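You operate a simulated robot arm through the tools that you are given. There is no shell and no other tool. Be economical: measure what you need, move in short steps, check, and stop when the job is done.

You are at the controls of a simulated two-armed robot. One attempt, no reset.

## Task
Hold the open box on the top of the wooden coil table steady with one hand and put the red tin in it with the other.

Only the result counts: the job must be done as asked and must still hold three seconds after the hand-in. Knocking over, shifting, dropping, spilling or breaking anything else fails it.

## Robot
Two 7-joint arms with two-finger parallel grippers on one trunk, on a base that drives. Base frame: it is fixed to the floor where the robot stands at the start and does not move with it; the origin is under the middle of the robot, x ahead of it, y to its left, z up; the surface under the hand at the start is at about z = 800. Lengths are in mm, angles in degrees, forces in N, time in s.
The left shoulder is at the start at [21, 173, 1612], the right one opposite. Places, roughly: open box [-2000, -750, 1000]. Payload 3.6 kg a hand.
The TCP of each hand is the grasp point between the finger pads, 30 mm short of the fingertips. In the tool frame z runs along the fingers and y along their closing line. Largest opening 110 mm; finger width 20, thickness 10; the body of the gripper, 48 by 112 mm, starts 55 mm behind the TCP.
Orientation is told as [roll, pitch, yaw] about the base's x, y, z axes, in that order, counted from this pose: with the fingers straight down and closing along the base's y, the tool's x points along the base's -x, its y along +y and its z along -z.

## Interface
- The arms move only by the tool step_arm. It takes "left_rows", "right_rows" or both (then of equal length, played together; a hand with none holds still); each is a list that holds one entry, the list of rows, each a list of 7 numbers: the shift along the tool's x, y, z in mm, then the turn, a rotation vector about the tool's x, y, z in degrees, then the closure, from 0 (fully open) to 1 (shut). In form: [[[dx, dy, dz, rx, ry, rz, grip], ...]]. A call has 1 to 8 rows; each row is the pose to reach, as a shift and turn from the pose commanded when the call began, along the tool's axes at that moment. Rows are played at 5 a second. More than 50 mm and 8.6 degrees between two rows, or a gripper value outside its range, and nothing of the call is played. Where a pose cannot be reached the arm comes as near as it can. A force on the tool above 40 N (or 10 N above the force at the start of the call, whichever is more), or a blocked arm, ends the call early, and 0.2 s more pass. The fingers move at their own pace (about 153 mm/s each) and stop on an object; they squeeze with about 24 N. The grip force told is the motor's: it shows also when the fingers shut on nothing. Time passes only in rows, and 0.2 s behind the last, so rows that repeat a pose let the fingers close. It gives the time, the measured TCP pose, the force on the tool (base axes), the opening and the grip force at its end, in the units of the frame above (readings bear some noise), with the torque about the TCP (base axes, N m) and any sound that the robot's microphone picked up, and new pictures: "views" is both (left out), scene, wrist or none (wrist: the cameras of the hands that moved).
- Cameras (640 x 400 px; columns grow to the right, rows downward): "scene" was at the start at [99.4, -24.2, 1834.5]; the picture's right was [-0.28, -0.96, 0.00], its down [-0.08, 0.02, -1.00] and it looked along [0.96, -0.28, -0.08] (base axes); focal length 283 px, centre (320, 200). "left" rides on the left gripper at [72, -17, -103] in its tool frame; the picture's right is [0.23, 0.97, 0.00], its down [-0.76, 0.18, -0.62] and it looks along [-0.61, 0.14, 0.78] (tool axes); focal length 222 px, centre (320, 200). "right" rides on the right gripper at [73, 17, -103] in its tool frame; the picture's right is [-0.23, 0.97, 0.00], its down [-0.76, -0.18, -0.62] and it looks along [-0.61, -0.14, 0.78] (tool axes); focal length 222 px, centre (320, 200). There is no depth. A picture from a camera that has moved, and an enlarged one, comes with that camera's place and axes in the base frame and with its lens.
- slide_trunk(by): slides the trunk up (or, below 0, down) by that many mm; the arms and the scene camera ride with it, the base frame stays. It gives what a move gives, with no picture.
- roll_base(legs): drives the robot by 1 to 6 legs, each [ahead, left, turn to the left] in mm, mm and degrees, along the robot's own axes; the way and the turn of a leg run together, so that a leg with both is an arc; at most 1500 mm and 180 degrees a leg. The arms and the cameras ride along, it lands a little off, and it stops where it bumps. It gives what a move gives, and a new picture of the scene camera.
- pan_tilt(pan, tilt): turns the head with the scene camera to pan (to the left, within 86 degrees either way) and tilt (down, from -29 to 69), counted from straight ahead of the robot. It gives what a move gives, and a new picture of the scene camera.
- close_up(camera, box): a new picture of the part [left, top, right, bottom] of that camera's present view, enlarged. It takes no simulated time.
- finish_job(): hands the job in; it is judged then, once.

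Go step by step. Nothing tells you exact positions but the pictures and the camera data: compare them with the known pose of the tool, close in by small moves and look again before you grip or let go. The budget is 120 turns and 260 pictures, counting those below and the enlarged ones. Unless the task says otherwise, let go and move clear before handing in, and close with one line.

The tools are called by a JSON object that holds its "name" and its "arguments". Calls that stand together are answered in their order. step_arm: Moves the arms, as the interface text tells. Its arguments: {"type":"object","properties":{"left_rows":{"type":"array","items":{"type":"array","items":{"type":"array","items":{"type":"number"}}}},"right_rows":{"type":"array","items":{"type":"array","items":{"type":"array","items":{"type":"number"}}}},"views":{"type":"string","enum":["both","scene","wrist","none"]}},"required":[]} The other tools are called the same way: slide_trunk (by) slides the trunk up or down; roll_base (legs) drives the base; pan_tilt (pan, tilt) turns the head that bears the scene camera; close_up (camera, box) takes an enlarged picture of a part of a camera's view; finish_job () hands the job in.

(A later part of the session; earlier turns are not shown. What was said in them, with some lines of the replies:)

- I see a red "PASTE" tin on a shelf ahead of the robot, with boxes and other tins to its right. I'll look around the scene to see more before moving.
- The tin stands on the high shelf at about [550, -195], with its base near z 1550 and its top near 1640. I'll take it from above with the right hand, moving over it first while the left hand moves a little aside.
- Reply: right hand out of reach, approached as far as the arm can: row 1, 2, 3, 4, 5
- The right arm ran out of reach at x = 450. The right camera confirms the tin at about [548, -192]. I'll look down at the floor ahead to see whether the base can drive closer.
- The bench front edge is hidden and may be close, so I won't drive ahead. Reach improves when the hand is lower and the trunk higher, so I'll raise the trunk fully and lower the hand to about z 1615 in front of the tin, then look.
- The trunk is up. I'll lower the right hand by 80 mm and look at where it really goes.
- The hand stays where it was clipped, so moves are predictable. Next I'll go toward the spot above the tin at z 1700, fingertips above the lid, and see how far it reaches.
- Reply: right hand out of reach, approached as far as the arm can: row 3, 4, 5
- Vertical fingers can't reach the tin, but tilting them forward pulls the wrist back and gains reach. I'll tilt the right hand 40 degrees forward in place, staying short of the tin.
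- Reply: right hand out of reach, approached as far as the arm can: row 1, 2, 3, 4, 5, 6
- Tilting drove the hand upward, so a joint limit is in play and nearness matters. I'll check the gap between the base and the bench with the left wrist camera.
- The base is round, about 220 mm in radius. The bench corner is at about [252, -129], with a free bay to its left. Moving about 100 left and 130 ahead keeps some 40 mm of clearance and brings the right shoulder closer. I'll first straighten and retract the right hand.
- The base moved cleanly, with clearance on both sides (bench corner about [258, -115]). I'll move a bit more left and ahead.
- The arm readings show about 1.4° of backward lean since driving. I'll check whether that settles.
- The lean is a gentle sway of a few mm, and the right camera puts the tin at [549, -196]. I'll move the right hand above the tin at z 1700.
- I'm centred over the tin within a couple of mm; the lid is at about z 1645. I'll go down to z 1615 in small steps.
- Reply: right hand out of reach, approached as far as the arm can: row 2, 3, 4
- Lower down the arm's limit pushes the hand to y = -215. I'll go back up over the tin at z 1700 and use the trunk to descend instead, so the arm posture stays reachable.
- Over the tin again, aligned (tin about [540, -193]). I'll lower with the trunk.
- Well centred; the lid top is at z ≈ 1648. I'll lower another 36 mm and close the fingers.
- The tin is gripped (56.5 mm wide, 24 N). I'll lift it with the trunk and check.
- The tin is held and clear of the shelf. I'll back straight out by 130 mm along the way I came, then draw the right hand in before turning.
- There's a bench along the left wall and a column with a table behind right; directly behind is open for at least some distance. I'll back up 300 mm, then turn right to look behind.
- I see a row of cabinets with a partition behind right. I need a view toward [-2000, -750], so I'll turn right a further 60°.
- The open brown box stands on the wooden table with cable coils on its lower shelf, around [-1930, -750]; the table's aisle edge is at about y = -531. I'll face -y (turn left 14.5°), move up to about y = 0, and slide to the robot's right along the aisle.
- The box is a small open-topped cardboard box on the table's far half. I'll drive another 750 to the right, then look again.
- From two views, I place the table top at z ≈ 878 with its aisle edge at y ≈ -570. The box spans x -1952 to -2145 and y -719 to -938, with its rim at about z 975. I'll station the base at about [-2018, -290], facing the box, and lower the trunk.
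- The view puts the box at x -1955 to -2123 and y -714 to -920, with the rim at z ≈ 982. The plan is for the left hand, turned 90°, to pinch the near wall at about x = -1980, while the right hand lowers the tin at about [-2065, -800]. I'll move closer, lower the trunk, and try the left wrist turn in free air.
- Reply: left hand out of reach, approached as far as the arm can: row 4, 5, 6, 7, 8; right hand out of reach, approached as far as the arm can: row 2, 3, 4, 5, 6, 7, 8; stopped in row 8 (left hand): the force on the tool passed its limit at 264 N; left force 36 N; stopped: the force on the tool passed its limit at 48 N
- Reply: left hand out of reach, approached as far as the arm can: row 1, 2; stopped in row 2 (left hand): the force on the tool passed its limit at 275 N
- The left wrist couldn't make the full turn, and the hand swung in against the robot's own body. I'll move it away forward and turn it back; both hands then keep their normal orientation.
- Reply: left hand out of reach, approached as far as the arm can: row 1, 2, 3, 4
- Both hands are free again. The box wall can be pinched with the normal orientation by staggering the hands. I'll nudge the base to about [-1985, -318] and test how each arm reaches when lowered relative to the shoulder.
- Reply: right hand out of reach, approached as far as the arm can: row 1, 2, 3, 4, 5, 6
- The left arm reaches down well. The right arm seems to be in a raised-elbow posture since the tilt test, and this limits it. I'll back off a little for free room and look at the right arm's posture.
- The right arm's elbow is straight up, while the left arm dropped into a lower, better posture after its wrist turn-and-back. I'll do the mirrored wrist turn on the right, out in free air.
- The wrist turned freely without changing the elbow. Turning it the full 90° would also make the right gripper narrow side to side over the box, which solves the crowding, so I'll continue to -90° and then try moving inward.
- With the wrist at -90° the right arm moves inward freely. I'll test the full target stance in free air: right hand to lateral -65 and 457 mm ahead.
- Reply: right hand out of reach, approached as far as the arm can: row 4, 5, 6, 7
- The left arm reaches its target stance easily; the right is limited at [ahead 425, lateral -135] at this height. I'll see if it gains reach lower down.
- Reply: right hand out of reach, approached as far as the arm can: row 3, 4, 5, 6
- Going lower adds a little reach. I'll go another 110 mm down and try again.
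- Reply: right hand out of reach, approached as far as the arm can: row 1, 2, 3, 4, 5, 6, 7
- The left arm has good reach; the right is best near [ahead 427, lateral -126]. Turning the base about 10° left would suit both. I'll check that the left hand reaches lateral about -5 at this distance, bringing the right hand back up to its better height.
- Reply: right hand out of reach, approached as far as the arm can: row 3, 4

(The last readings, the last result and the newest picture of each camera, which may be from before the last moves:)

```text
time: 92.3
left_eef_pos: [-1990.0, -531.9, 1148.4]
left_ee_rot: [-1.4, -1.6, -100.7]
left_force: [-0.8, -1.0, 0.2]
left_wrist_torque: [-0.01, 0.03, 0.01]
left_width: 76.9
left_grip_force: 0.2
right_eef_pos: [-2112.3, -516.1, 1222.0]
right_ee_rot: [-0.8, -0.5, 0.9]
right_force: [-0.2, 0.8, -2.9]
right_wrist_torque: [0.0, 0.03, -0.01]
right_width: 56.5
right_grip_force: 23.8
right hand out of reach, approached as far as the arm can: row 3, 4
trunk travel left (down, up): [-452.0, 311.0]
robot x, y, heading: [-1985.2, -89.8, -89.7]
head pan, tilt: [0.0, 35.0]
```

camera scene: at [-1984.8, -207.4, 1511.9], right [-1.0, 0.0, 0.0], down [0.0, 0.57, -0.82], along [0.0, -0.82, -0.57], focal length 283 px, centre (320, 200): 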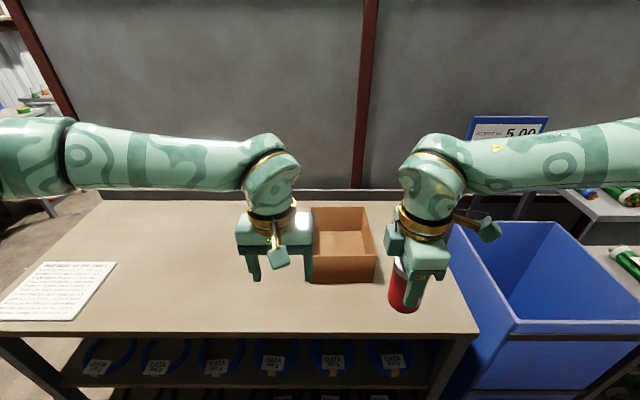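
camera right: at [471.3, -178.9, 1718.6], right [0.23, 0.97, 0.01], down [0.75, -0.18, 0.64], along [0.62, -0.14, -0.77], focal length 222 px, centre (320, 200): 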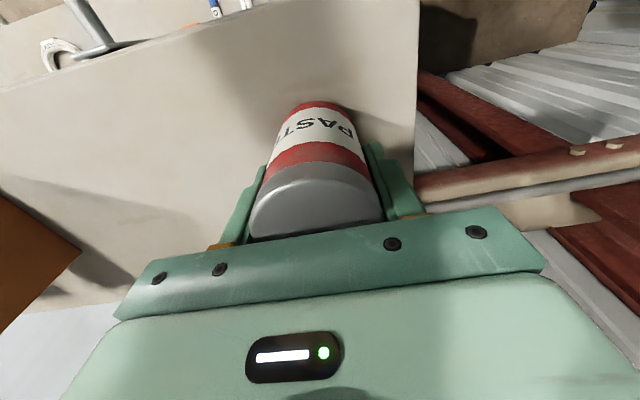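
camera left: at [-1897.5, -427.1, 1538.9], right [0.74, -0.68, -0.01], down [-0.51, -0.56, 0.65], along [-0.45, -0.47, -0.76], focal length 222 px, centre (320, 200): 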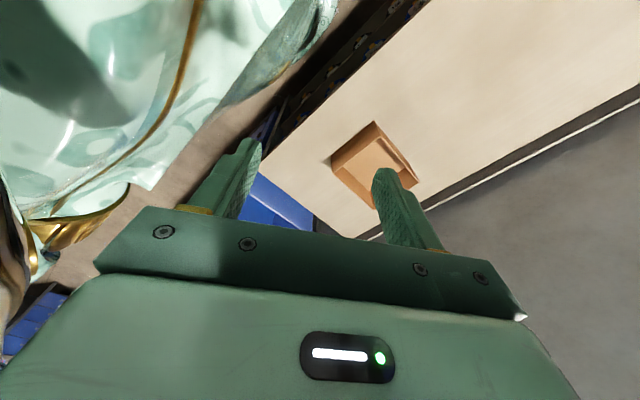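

Left reach is confirmed. I'll raise the left hand, then turn the base 10° left and approach most of the way.

{"name": "step_arm", "arguments": {"left_rows": [[[0, 0, -40, 0, 0, 0, 0.3], [0, 0, -80, 0, 0, 0, 0.3], [0, 0, -110, 0, 0, 0, 0.3], [0, 0, -110, 0, 0, 0, 0.3]]], "views": "none"}}

{"name": "roll_base", "arguments": {"legs": [[0, 0, 9.7], [180, -63, 0]]}}

{"name": "pan_tilt", "arguments": {"pan": 0, "tilt": 60}}

```text
time: 93.3
left_eef_pos: [-1987.1, -529.6, 1260.6]
left_ee_rot: [-1.4, -1.6, -100.6]
left_force: [-0.1, 0.8, 0.9]
left_wrist_torque: [0.01, -0.01, -0.01]
left_width: 76.6
left_grip_force: 0.0
right_eef_pos: [-2112.0, -517.4, 1223.7]
right_ee_rot: [-0.8, -0.5, 0.8]
right_force: [0.4, 1.3, -2.4]
right_wrist_torque: [0.0, 0.0, 0.01]
right_width: 56.6
right_grip_force: 23.9
trunk travel left (down, up): [-452.0, 311.0]
robot x, y, heading: [-1986.8, -89.0, -89.8]
head pan, tilt: [0.0, 35.0]
```

```text
time: 95.5
left_eef_pos: [-1942.4, -715.3, 1258.7]
left_ee_rot: [-1.5, -1.5, -90.9]
left_force: [1.4, 0.8, 0.7]
left_wrist_torque: [0.02, -0.01, -0.03]
left_width: 77.0
left_grip_force: 0.2
right_eef_pos: [-2069.8, -727.7, 1223.5]
right_ee_rot: [-0.7, -0.6, 10.5]
right_force: [1.1, 0.3, -2.6]
right_wrist_torque: [0.01, 0.0, -0.02]
right_width: 56.9
right_grip_force: 24.2
trunk travel left (down, up): [-452.0, 311.0]
robot x, y, heading: [-2017.4, -279.9, -79.9]
head pan, tilt: [0.0, 35.0]
camera scene: at [-1995.4, -399.0, 1511.9], right [-0.98, -0.17, 0.0], down [-0.1, 0.57, -0.82], along [0.14, -0.81, -0.57], focal length 283 px, centre (320, 200)
```

scene: 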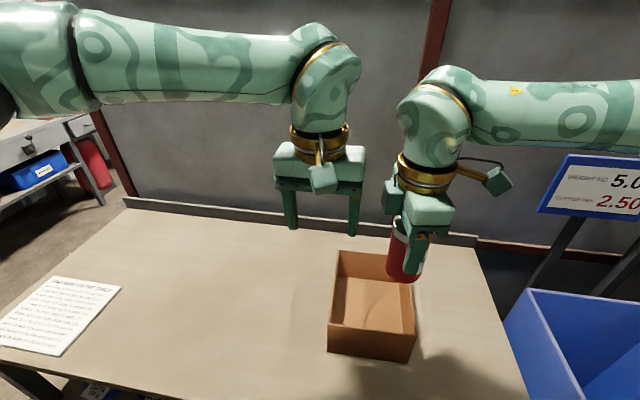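

```text
time: 96.4
left_eef_pos: [-1942.5, -714.8, 1258.8]
left_ee_rot: [-1.5, -1.6, -90.8]
left_force: [-0.1, -0.2, -0.3]
left_wrist_torque: [0.0, -0.03, 0.02]
left_width: 76.9
left_grip_force: 0.1
right_eef_pos: [-2069.1, -724.9, 1223.6]
right_ee_rot: [-0.8, -0.5, 10.5]
right_force: [0.4, -0.6, -2.5]
right_wrist_torque: [-0.01, -0.02, -0.02]
right_width: 56.7
right_grip_force: 23.8
trunk travel left (down, up): [-452.0, 311.0]
robot x, y, heading: [-2016.9, -284.2, -80.0]
head pan, tilt: [0.0, 60.0]
camera scene: at [-1999.0, -376.6, 1477.7], right [-0.98, -0.17, 0.0], down [-0.15, 0.85, -0.5], along [0.09, -0.49, -0.87], focal length 283 px, centre (320, 200)
```

scene: 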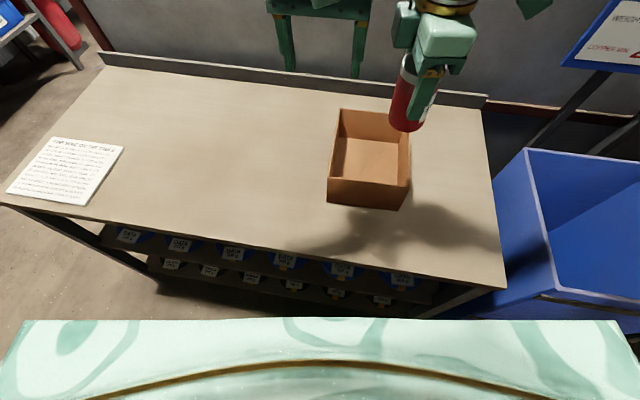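

The box is confirmed at left wall x ≈ -1954, near wall y ≈ -714, right wall x ≈ -2121 and rim z ≈ 973, with the table edge at y ≈ -572. The last approach is 42 mm ahead, then I'll lower the trunk halfway.

{"name": "roll_base", "arguments": {"legs": [[42, 0, 0]]}}

{"name": "slide_trunk", "arguments": {"by": -130}}

{"name": "close_up", "arguments": {"camera": "left", "box": [0, 0, 640, 400]}}

{"name": "close_up", "arguments": {"camera": "right", "box": [0, 0, 640, 400]}}

```text
time: 97.3
left_eef_pos: [-1936.9, -753.9, 1260.8]
left_ee_rot: [-1.4, -1.7, -90.7]
left_force: [-0.6, 1.8, 0.9]
left_wrist_torque: [-0.02, 0.02, -0.02]
left_width: 77.0
left_grip_force: 0.0
right_eef_pos: [-2063.3, -763.6, 1224.8]
right_ee_rot: [-0.8, -0.4, 10.5]
right_force: [0.1, 0.6, -2.3]
right_wrist_torque: [-0.04, -0.04, 0.04]
right_width: 56.7
right_grip_force: 23.8
trunk travel left (down, up): [-452.0, 311.0]
robot x, y, heading: [-2011.0, -320.4, -80.1]
head pan, tilt: [0.0, 60.0]
camera scene: at [-1992.3, -414.7, 1478.1], right [-0.98, -0.17, 0.0], down [-0.15, 0.85, -0.5], along [0.09, -0.49, -0.87], focal length 283 px, centre (320, 200)
```

scene: 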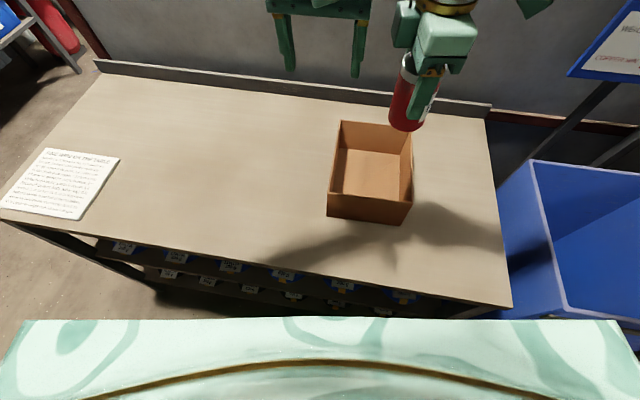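

```text
time: 98.9
left_eef_pos: [-1935.4, -757.1, 1129.9]
left_ee_rot: [-1.3, -1.6, -90.9]
left_force: [0.4, -0.3, 0.8]
left_wrist_torque: [-0.02, 0.01, -0.02]
left_width: 77.3
left_grip_force: 0.2
right_eef_pos: [-2061.7, -765.9, 1093.5]
right_ee_rot: [-0.8, -0.5, 10.5]
right_force: [-0.8, 0.1, -2.3]
right_wrist_torque: [-0.03, -0.03, 0.01]
right_width: 56.5
right_grip_force: 23.7
trunk travel left (down, up): [-322.0, 441.0]
robot x, y, heading: [-2009.4, -324.1, -80.0]
head pan, tilt: [0.0, 60.0]
```

```text
1.00 times, centred on (320, 200) of left (not enlarged: the box is as wide or as high as the picture)
camera zoom: at [-1949.6, -680.8, 1231.1], right [0.98, 0.21, -0.03], down [0.18, -0.75, 0.64], along [0.11, -0.63, -0.77], focal length 222 px, centre (320, 200)
```

zoom: 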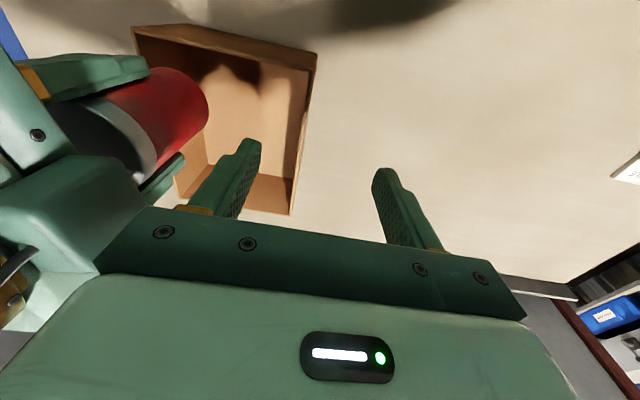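

```text
1.00 times, centred on (320, 200) of right (not enlarged: the box is as wide or as high as the picture)
camera zoom: at [-2136.0, -762.2, 1195.6], right [0.05, 1.0, -0.01], down [0.77, -0.03, 0.63], along [0.63, -0.04, -0.77], focal length 222 px, centre (320, 200)
```

zoom: 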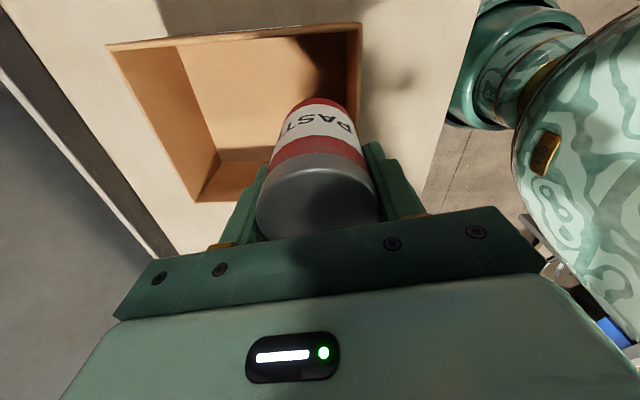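

The left camera confirms the left wall at x ≈ -1955. I'll raise the right hand with the arm, align the left hand on the wall, then lower the trunk so that the left fingertips are just above the rim.

{"name": "step_arm", "arguments": {"left_rows": [[[0, -10, 0, 0, 0, 0, 0.3], [0, -20, 0, 0, 0, 0, 0.3], [0, -20, 0, 0, 0, 0, 0.3], [0, -20, 0, 0, 0, 0, 0.3], [0, -20, 0, 0, 0, 0, 0.3]]], "right_rows": [[[0, 0, -40, 0, 0, 0, 0.9], [0, 0, -80, 0, 0, 0, 0.9], [0, 0, -120, 0, 0, 0, 0.9], [0, 0, -155, 0, 0, 0, 0.9], [0, 0, -155, 0, 0, 0, 0.9]]], "views": "none"}}

{"name": "slide_trunk", "arguments": {"by": -105}}

{"name": "close_up", "arguments": {"camera": "left", "box": [0, 0, 640, 400]}}

{"name": "close_up", "arguments": {"camera": "scene", "box": [0, 0, 640, 400]}}

```text
time: 100.1
left_eef_pos: [-1953.8, -757.3, 1128.9]
left_ee_rot: [-1.4, -1.6, -90.8]
left_force: [0.1, -0.8, -0.5]
left_wrist_torque: [0.0, 0.05, 0.01]
left_width: 77.0
left_grip_force: 0.0
right_eef_pos: [-2071.3, -767.6, 1247.3]
right_ee_rot: [-0.8, -0.7, 10.4]
right_force: [0.9, 0.1, -3.0]
right_wrist_torque: [0.01, 0.04, -0.01]
right_width: 56.5
right_grip_force: 24.1
right hand out of reach, approached as far as the arm can: row 4, 5
trunk travel left (down, up): [-322.0, 441.0]
robot x, y, heading: [-2008.1, -322.9, -79.8]
head pan, tilt: [0.0, 60.0]
```

```text
time: 101.4
left_eef_pos: [-1955.8, -757.5, 1024.7]
left_ee_rot: [-1.5, -1.6, -90.8]
left_force: [0.3, 0.4, 1.2]
left_wrist_torque: [-0.01, 0.01, -0.01]
left_width: 77.1
left_grip_force: 0.1
right_eef_pos: [-2071.7, -767.9, 1143.2]
right_ee_rot: [-0.8, -0.6, 10.6]
right_force: [0.5, 0.1, -2.5]
right_wrist_torque: [0.0, 0.0, 0.02]
right_width: 56.7
right_grip_force: 23.9
trunk travel left (down, up): [-217.0, 546.0]
robot x, y, heading: [-2013.8, -324.3, -79.8]
head pan, tilt: [0.0, 60.0]
```

```text
1.00 times, centred on (320, 200) of left (not enlarged: the box is as wide or as high as the picture)
camera zoom: at [-1969.7, -680.3, 1126.6], right [0.98, 0.21, -0.03], down [0.18, -0.75, 0.64], along [0.11, -0.63, -0.77], focal length 222 px, centre (320, 200)
```

zoom: 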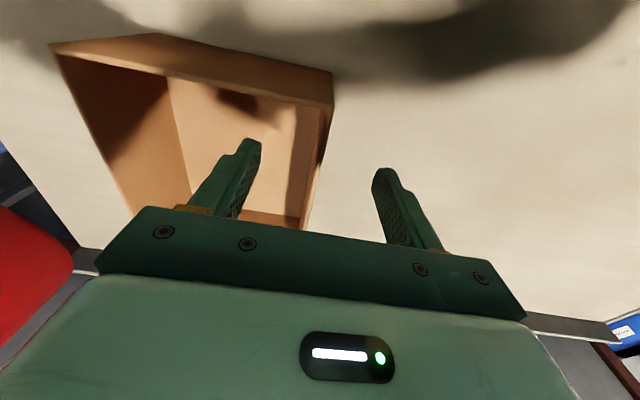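

```text
1.00 times, centred on (320, 200) of scene (not enlarged: the box is as wide or as high as the picture)
camera zoom: at [-1976.8, -502.8, 1238.5], right [-0.98, -0.17, 0.0], down [-0.15, 0.85, -0.5], along [0.09, -0.49, -0.87], focal length 283 px, centre (320, 200)
```

zoom: 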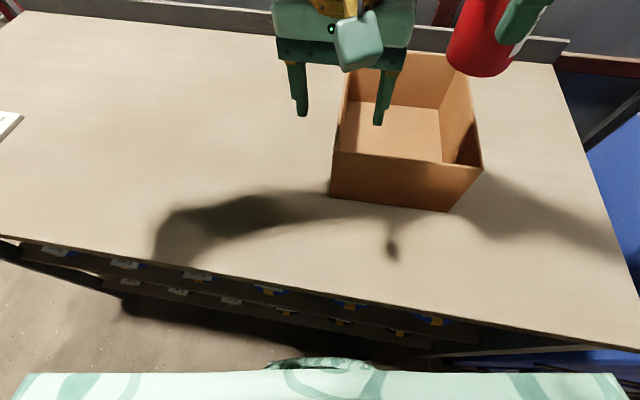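

The wall is centred between the left fingers. I'll lower the trunk 75 mm so that the fingers straddle the wall, then check.

{"name": "slide_trunk", "arguments": {"by": -72}}

{"name": "close_up", "arguments": {"camera": "left", "box": [0, 0, 640, 400]}}

{"name": "pan_tilt", "arguments": {"pan": 0, "tilt": 50}}

```text
time: 102.5
left_eef_pos: [-1956.1, -756.9, 955.0]
left_ee_rot: [-1.3, -1.7, -90.8]
left_force: [0.2, -0.6, -0.5]
left_wrist_torque: [0.0, 0.01, -0.02]
left_width: 77.2
left_grip_force: 0.2
right_eef_pos: [-2073.2, -766.8, 1070.6]
right_ee_rot: [-0.8, -0.5, 10.5]
right_force: [0.5, 0.7, -2.6]
right_wrist_torque: [0.0, -0.04, -0.01]
right_width: 56.6
right_grip_force: 23.9
trunk travel left (down, up): [-145.0, 618.0]
robot x, y, heading: [-2008.6, -324.1, -79.8]
head pan, tilt: [0.0, 60.0]
```

```text
1.00 times, centred on (320, 200) of left (not enlarged: the box is as wide or as high as the picture)
camera zoom: at [-1969.6, -680.2, 1054.8], right [0.98, 0.21, -0.03], down [0.18, -0.75, 0.64], along [0.11, -0.63, -0.77], focal length 222 px, centre (320, 200)
```

zoom: 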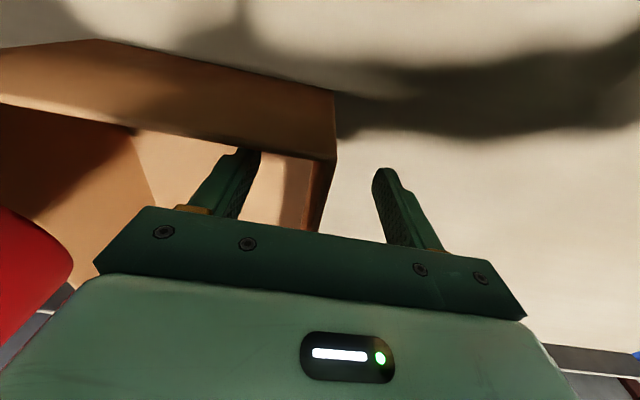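

```text
time: 103.3
left_eef_pos: [-1956.8, -756.6, 951.7]
left_ee_rot: [-1.4, -1.6, -90.7]
left_force: [-0.3, -0.6, 0.5]
left_wrist_torque: [0.01, 0.0, 0.02]
left_width: 77.0
left_grip_force: 0.0
right_eef_pos: [-2071.7, -767.6, 1071.7]
right_ee_rot: [-0.8, -0.5, 10.5]
right_force: [-0.9, 0.2, -1.4]
right_wrist_torque: [-0.03, 0.01, -0.01]
right_width: 56.5
right_grip_force: 24.0
trunk travel left (down, up): [-145.0, 618.0]
robot x, y, heading: [-2010.9, -321.6, -80.0]
head pan, tilt: [0.0, 50.0]
camera scene: at [-1967.9, -553.4, 1175.1], right [-0.98, -0.17, 0.0], down [-0.13, 0.76, -0.64], along [0.11, -0.63, -0.77], focal length 283 px, centre (320, 200)
```

scene: 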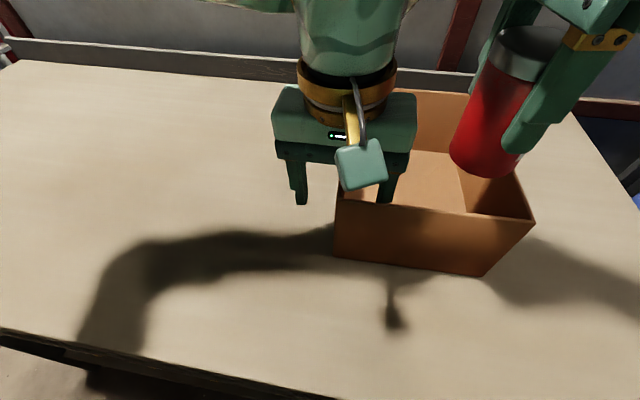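

The fingers straddle the left wall; the wall is about 3 mm toward -x of the grip centre. I'll correct that and close the left hand gently.

{"name": "step_arm", "arguments": {"left_rows": [[[0, -3, 0, 0, 0, 0, 0.45], [0, -3, 0, 0, 0, 0, 0.6], [0, -3, 0, 0, 0, 0, 0.75], [0, -3, 0, 0, 0, 0, 0.85], [0, -3, 0, 0, 0, 0, 0.95], [0, -3, 0, 0, 0, 0, 1], [0, -3, 0, 0, 0, 0, 1]]]}}

```text
time: 104.9
left_eef_pos: [-1958.4, -758.2, 954.1]
left_ee_rot: [-1.4, -1.5, -90.8]
left_force: [0.3, -1.0, 0.7]
left_wrist_torque: [-0.27, -0.15, 0.01]
left_width: 4.7
left_grip_force: 23.9
right_eef_pos: [-2071.5, -767.7, 1071.1]
right_ee_rot: [-0.8, -0.5, 10.6]
right_force: [0.0, -0.3, -2.4]
right_wrist_torque: [0.02, -0.02, -0.03]
right_width: 56.5
right_grip_force: 24.2
trunk travel left (down, up): [-145.0, 618.0]
robot x, y, heading: [-2011.0, -323.6, -80.0]
head pan, tilt: [0.0, 50.0]
camera scene: at [-1967.9, -553.4, 1175.1], right [-0.98, -0.17, 0.0], down [-0.13, 0.76, -0.64], along [0.11, -0.63, -0.77], focal length 283 px, centre (320, 200)
camera left: at [-1972.3, -681.2, 1054.3], right [0.98, 0.21, -0.03], down [0.18, -0.75, 0.64], along [0.11, -0.63, -0.77], focal length 222 px, centre (320, 200)
```

scene: 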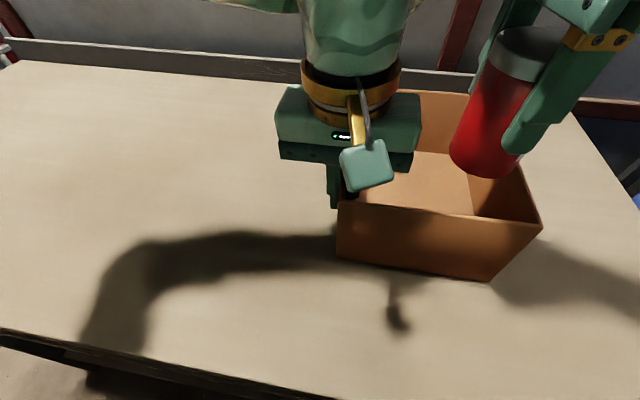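
left: 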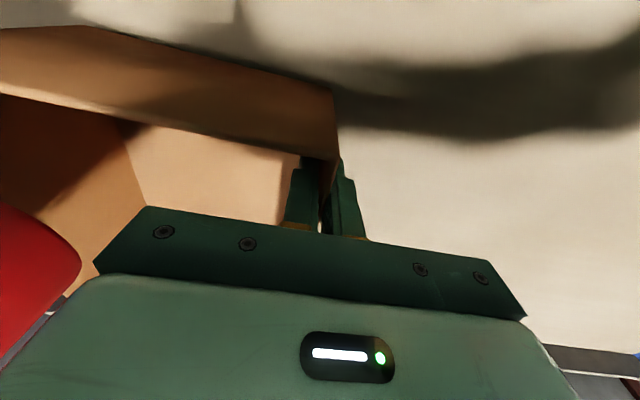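

The left hand holds the box wall (4.7 mm thick, 24 N) and the box stays in place. The tin is over the box interior, so I'll lower it with the right arm in small steps.

{"name": "step_arm", "arguments": {"right_rows": [[[0, 0, 20, 0, 0, 0, 0.9], [0, 0, 40, 0, 0, 0, 0.9], [0, 0, 60, 0, 0, 0, 0.9], [0, 0, 60, 0, 0, 0, 0.9]]]}}

```text
time: 105.9
left_eef_pos: [-1958.4, -757.4, 952.9]
left_ee_rot: [-1.5, -1.6, -90.8]
left_force: [-0.3, 0.4, 1.3]
left_wrist_torque: [-0.13, -0.11, 0.02]
left_width: 4.6
left_grip_force: 24.2
right_eef_pos: [-2072.9, -768.5, 1011.4]
right_ee_rot: [-0.8, -0.5, 10.5]
right_force: [-0.5, -0.3, -2.0]
right_wrist_torque: [0.0, 0.02, 0.02]
right_width: 56.4
right_grip_force: 24.4
trunk travel left (down, up): [-145.0, 618.0]
robot x, y, heading: [-2009.1, -320.5, -79.9]
head pan, tilt: [0.0, 50.0]
camera scene: at [-1967.9, -553.3, 1175.2], right [-0.98, -0.17, 0.0], down [-0.13, 0.75, -0.64], along [0.11, -0.63, -0.77], focal length 283 px, centre (320, 200)
camera right: at [-2146.8, -764.1, 1113.5], right [0.05, 1.0, -0.01], down [0.77, -0.03, 0.63], along [0.63, -0.04, -0.77], focal length 222 px, centre (320, 200)
```

scene: 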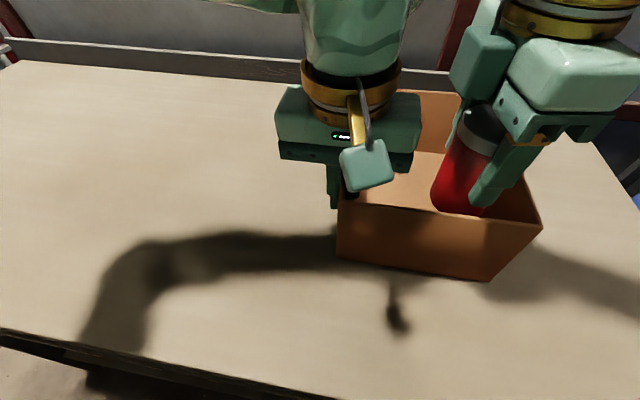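
right: 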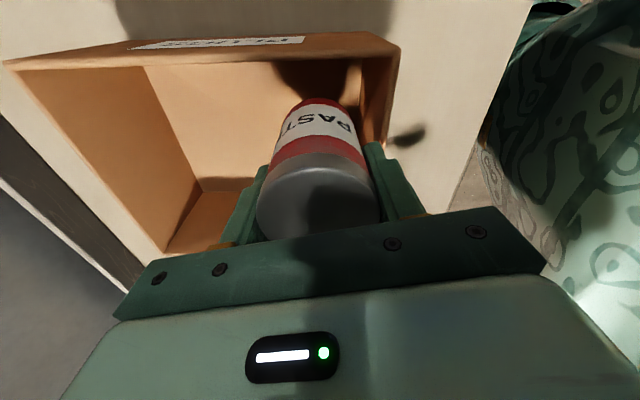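

The tin is inside the rim and clear. A small housing on the right gripper passes about 12 mm from the left gripper, so I'll shift the right hand 4 mm away while lowering further.

{"name": "step_arm", "arguments": {"right_rows": [[[4, 0, 10, 0, 0, 0, 0.9], [4, 0, 22, 0, 0, 0, 0.9], [4, 0, 34, 0, 0, 0, 0.9], [4, 0, 46, 0, 0, 0, 0.9], [4, 0, 46, 0, 0, 0, 0.9]]]}}

```text
time: 106.9
left_eef_pos: [-1959.0, -758.0, 953.2]
left_ee_rot: [-1.1, -1.5, -90.7]
left_force: [0.4, 0.5, 6.0]
left_wrist_torque: [0.37, -1.14, -0.01]
left_width: 5.1
left_grip_force: 24.1
right_eef_pos: [-2075.1, -768.7, 970.9]
right_ee_rot: [-1.1, -0.8, 10.3]
right_force: [-3.4, 0.5, 16.0]
right_wrist_torque: [0.78, 0.09, 0.18]
right_width: 56.5
right_grip_force: 23.7
trunk travel left (down, up): [-145.0, 618.0]
robot x, y, heading: [-2010.8, -327.7, -80.0]
head pan, tilt: [0.0, 50.0]
stopped in row 5 (right hand): the force on the tool passed its limit at 51 N (the readings are from after the stop); the commanded pose is now the measured one
camera scene: at [-1968.7, -552.2, 1175.8], right [-0.98, -0.17, 0.0], down [-0.13, 0.75, -0.64], along [0.11, -0.63, -0.77], focal length 283 px, centre (320, 200)
camera right: at [-2150.4, -764.5, 1072.8], right [0.05, 1.0, -0.02], down [0.77, -0.03, 0.64], along [0.64, -0.04, -0.77], focal length 222 px, centre (320, 200)
```

scene: 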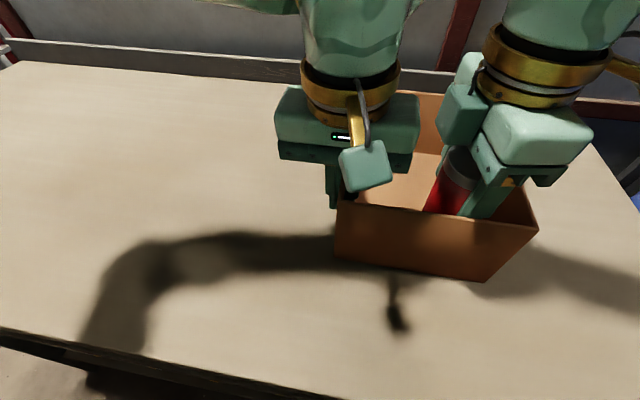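
right: 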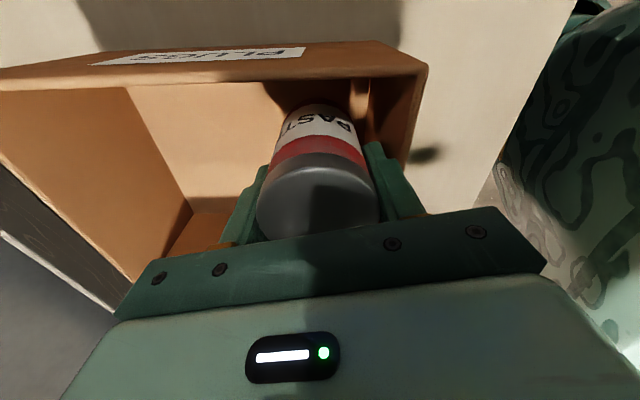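

The right hand met firm resistance from below at TCP z ≈ 970, and the tin's base is probably on the box floor. I'll check closely.

{"name": "close_up", "arguments": {"camera": "scene", "box": [320, 60, 600, 300]}}

{"name": "close_up", "arguments": {"camera": "right", "box": [100, 20, 480, 260]}}

{"name": "close_up", "arguments": {"camera": "left", "box": [0, 0, 640, 400]}}

```text
1.67 times, centred on (460, 180) of scene
camera zoom: at [-1968.7, -552.2, 1175.8], right [-0.98, -0.17, 0.0], down [-0.13, 0.75, -0.64], along [0.11, -0.63, -0.77], focal length 472 px, centre (87, 233)
```

zoom: 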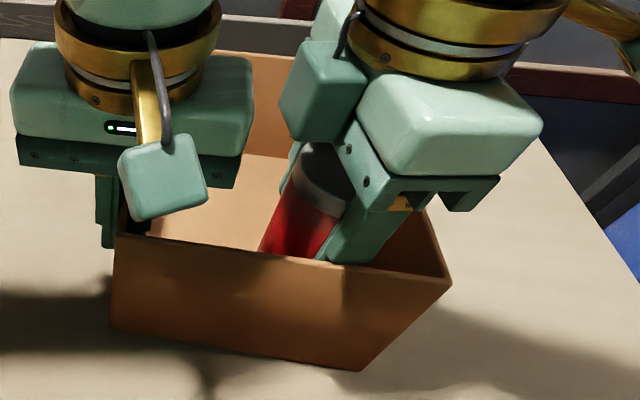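

```text
1.67 times, centred on (290, 140) of right
camera zoom: at [-2150.4, -764.5, 1072.8], right [0.05, 1.0, -0.02], down [0.77, -0.03, 0.64], along [0.64, -0.04, -0.77], focal length 370 px, centre (370, 300)
```

zoom: 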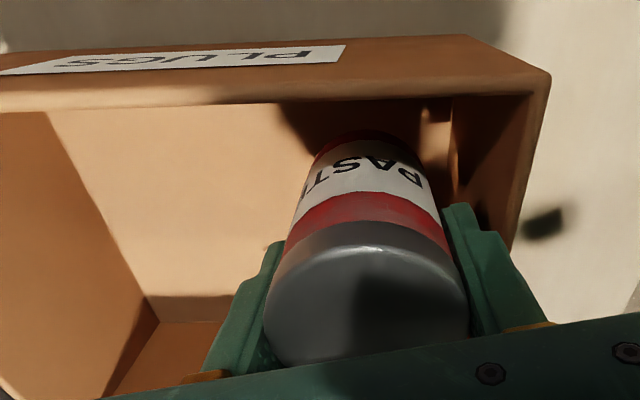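

```text
1.00 times, centred on (320, 200) of left (not enlarged: the box is as wide or as high as the picture)
camera zoom: at [-1972.7, -680.6, 1054.0], right [0.98, 0.21, -0.03], down [0.18, -0.75, 0.64], along [0.12, -0.63, -0.77], focal length 222 px, centre (320, 200)
```

zoom: 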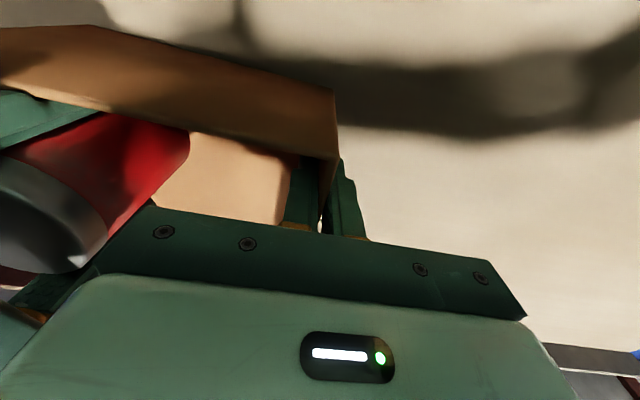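

The tin is in the box and the push-back is consistent with its base standing on the box floor. The two grippers are clear of each other. I'll open the right fingers only slightly (about 5 mm a side, to stay off the walls).

{"name": "step_arm", "arguments": {"right_rows": [[[0, 0, -1, 0, 0, 0, 0.6], [0, 0, -1, 0, 0, 0, 0.45], [0, 0, -1, 0, 0, 0, 0.4], [0, 0, -1, 0, 0, 0, 0.4]]]}}

```text
time: 107.9
left_eef_pos: [-1958.1, -756.2, 953.0]
left_ee_rot: [-1.1, -1.7, -90.8]
left_force: [-5.0, 3.0, 16.8]
left_wrist_torque: [0.14, -1.02, -0.23]
left_width: 5.2
left_grip_force: 24.3
right_eef_pos: [-2075.2, -769.4, 971.8]
right_ee_rot: [-1.0, -0.8, 10.3]
right_force: [2.6, -4.0, 8.2]
right_wrist_torque: [0.32, 0.19, -0.09]
right_width: 63.8
right_grip_force: 0.0
trunk travel left (down, up): [-145.0, 618.0]
robot x, y, heading: [-2006.4, -323.7, -80.2]
head pan, tilt: [0.0, 50.0]
camera scene: at [-1968.5, -551.9, 1175.6], right [-0.98, -0.17, 0.0], down [-0.13, 0.75, -0.64], along [0.11, -0.63, -0.77], focal length 283 px, centre (320, 200)
camera right: at [-2150.0, -764.5, 1073.3], right [0.05, 1.0, -0.02], down [0.77, -0.03, 0.64], along [0.64, -0.04, -0.77], focal length 222 px, centre (320, 200)
```

scene: 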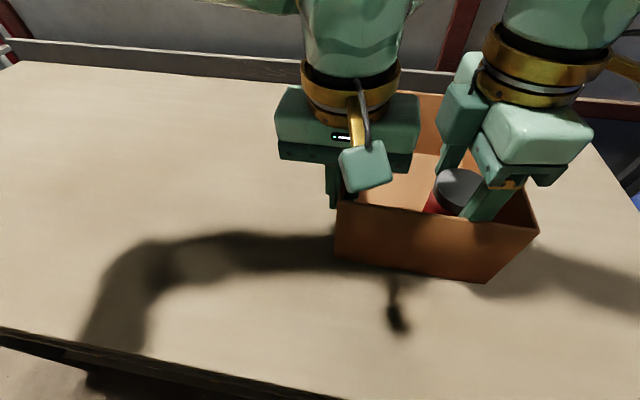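
right: 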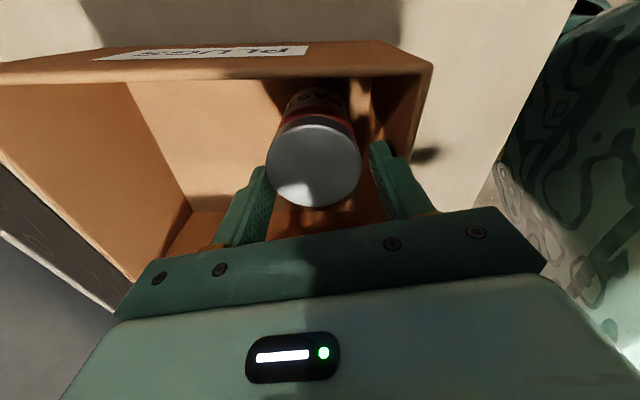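

The tin settled upright in the box, and the right fingers are open around it. I'll lift the right hand straight up.

{"name": "step_arm", "arguments": {"right_rows": [[[0, 0, -10, 0, 0, 0, 0.4], [0, 0, -25, 0, 0, 0, 0.4], [0, 0, -45, 0, 0, 0, 0.4], [0, 0, -65, 0, 0, 0, 0.4], [0, 0, -85, 0, 0, 0, 0.4]]]}}

```text
time: 109.1
left_eef_pos: [-1958.6, -758.1, 951.7]
left_ee_rot: [-1.2, -1.5, -90.8]
left_force: [2.9, 0.9, 13.5]
left_wrist_torque: [-0.13, -0.62, -0.29]
left_width: 4.6
left_grip_force: 23.7
right_eef_pos: [-2078.2, -768.7, 1056.1]
right_ee_rot: [-1.1, -0.6, 10.4]
right_force: [0.4, -0.5, 0.5]
right_wrist_torque: [-0.01, 0.02, -0.01]
right_width: 66.1
right_grip_force: 0.1
trunk travel left (down, up): [-145.0, 618.0]
robot x, y, heading: [-2009.4, -321.7, -80.1]
head pan, tilt: [0.0, 50.0]
camera scene: at [-1968.0, -552.3, 1175.4], right [-0.98, -0.17, 0.0], down [-0.13, 0.75, -0.64], along [0.11, -0.63, -0.77], focal length 283 px, centre (320, 200)
camera right: at [-2151.8, -763.3, 1158.7], right [0.05, 1.0, -0.02], down [0.77, -0.03, 0.64], along [0.63, -0.04, -0.77], focal length 222 px, centre (320, 200)
```

scene: 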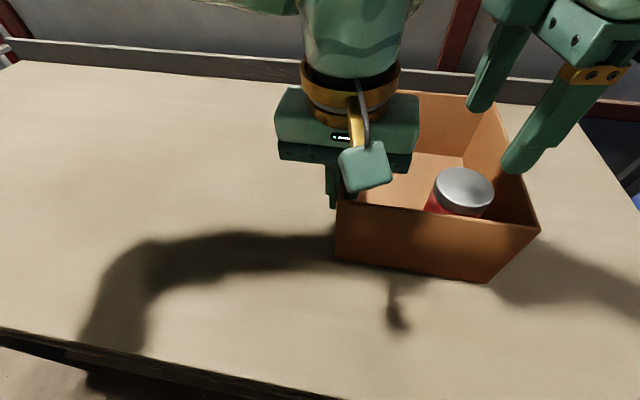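
right: 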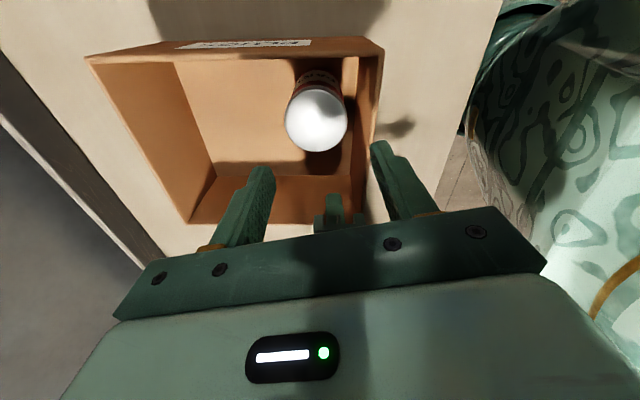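

The tin stands upright in the box and the right hand is clear. Now I'll release the left hand, opening it modestly and lifting straight up.

{"name": "step_arm", "arguments": {"left_rows": [[[0, 0, 0, 0, 0, 0, 0.85], [0, 0, 0, 0, 0, 0, 0.7], [0, 0, 0, 0, 0, 0, 0.65], [0, 0, -20, 0, 0, 0, 0.65], [0, 0, -45, 0, 0, 0, 0.65], [0, 0, -75, 0, 0, 0, 0.65], [0, 0, -110, 0, 0, 0, 0.65], [0, 0, -140, 0, 0, 0, 0.65]]], "right_rows": [[[0, 0, 0, 0, 0, 0, 0.4], [0, 0, 0, 0, 0, 0, 0.4], [0, 0, -10, 0, 0, 0, 0.4], [5, 0, -20, 0, 0, 0, 0.4], [10, 0, -30, 0, 0, 0, 0.4], [15, 0, -40, 0, 0, 0, 0.4], [20, 0, -50, 0, 0, 0, 0.4], [20, 0, -60, 0, 0, 0, 0.4]]]}}

```text
time: 110.9
left_eef_pos: [-1954.4, -752.8, 1092.3]
left_ee_rot: [-1.2, -1.5, -90.8]
left_force: [0.1, 0.0, 0.3]
left_wrist_torque: [0.04, -0.02, -0.01]
left_width: 38.6
left_grip_force: 0.0
right_eef_pos: [-2098.1, -771.6, 1115.4]
right_ee_rot: [-1.2, -0.6, 10.5]
right_force: [-0.4, 0.0, -0.1]
right_wrist_torque: [0.0, 0.01, 0.02]
right_width: 65.9
right_grip_force: 0.2
trunk travel left (down, up): [-145.0, 618.0]
robot x, y, heading: [-2008.5, -322.0, -80.0]
head pan, tilt: [0.0, 50.0]
camera scene: at [-1968.2, -553.0, 1175.3], right [-0.98, -0.17, 0.0], down [-0.13, 0.75, -0.64], along [0.11, -0.63, -0.77], focal length 283 px, centre (320, 200)
camera right: at [-2172.5, -766.8, 1217.6], right [0.05, 1.0, -0.01], down [0.77, -0.03, 0.64], along [0.63, -0.04, -0.77], focal length 222 px, centre (320, 200)
camera left: at [-1968.8, -676.7, 1193.2], right [0.98, 0.21, -0.03], down [0.18, -0.75, 0.64], along [0.12, -0.63, -0.77], focal length 222 px, centre (320, 200)
```

scene: 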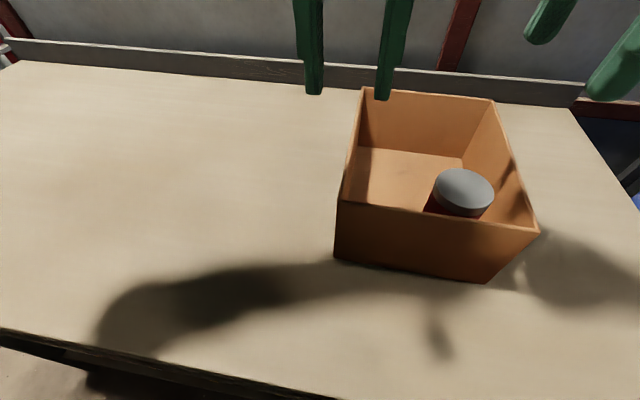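
right: 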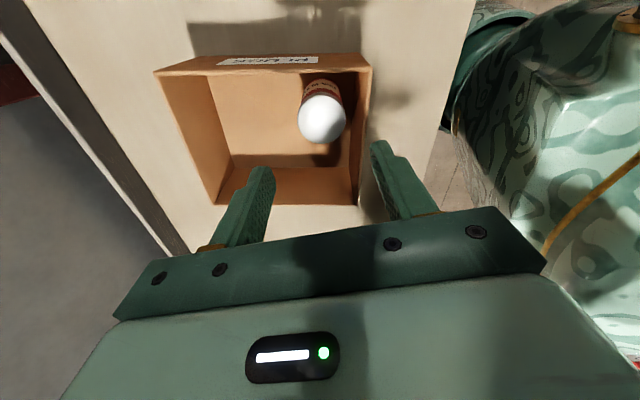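
left: 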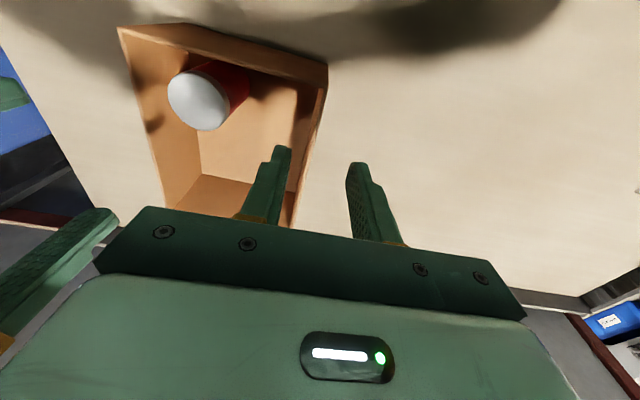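

The red tin stands upright in the open box, the box is in its place, and both hands are open and clear. I'm handing in.

{"name": "finish_job", "arguments": {}}

```text
The job is handed in.
```

The red tin is standing upright in the open box on the coil table. The left hand held the box by its side wall while the right hand lowered the tin in. The tin dropped the last 30 mm or so when released. Both hands are open and clear, and the job is handed in.
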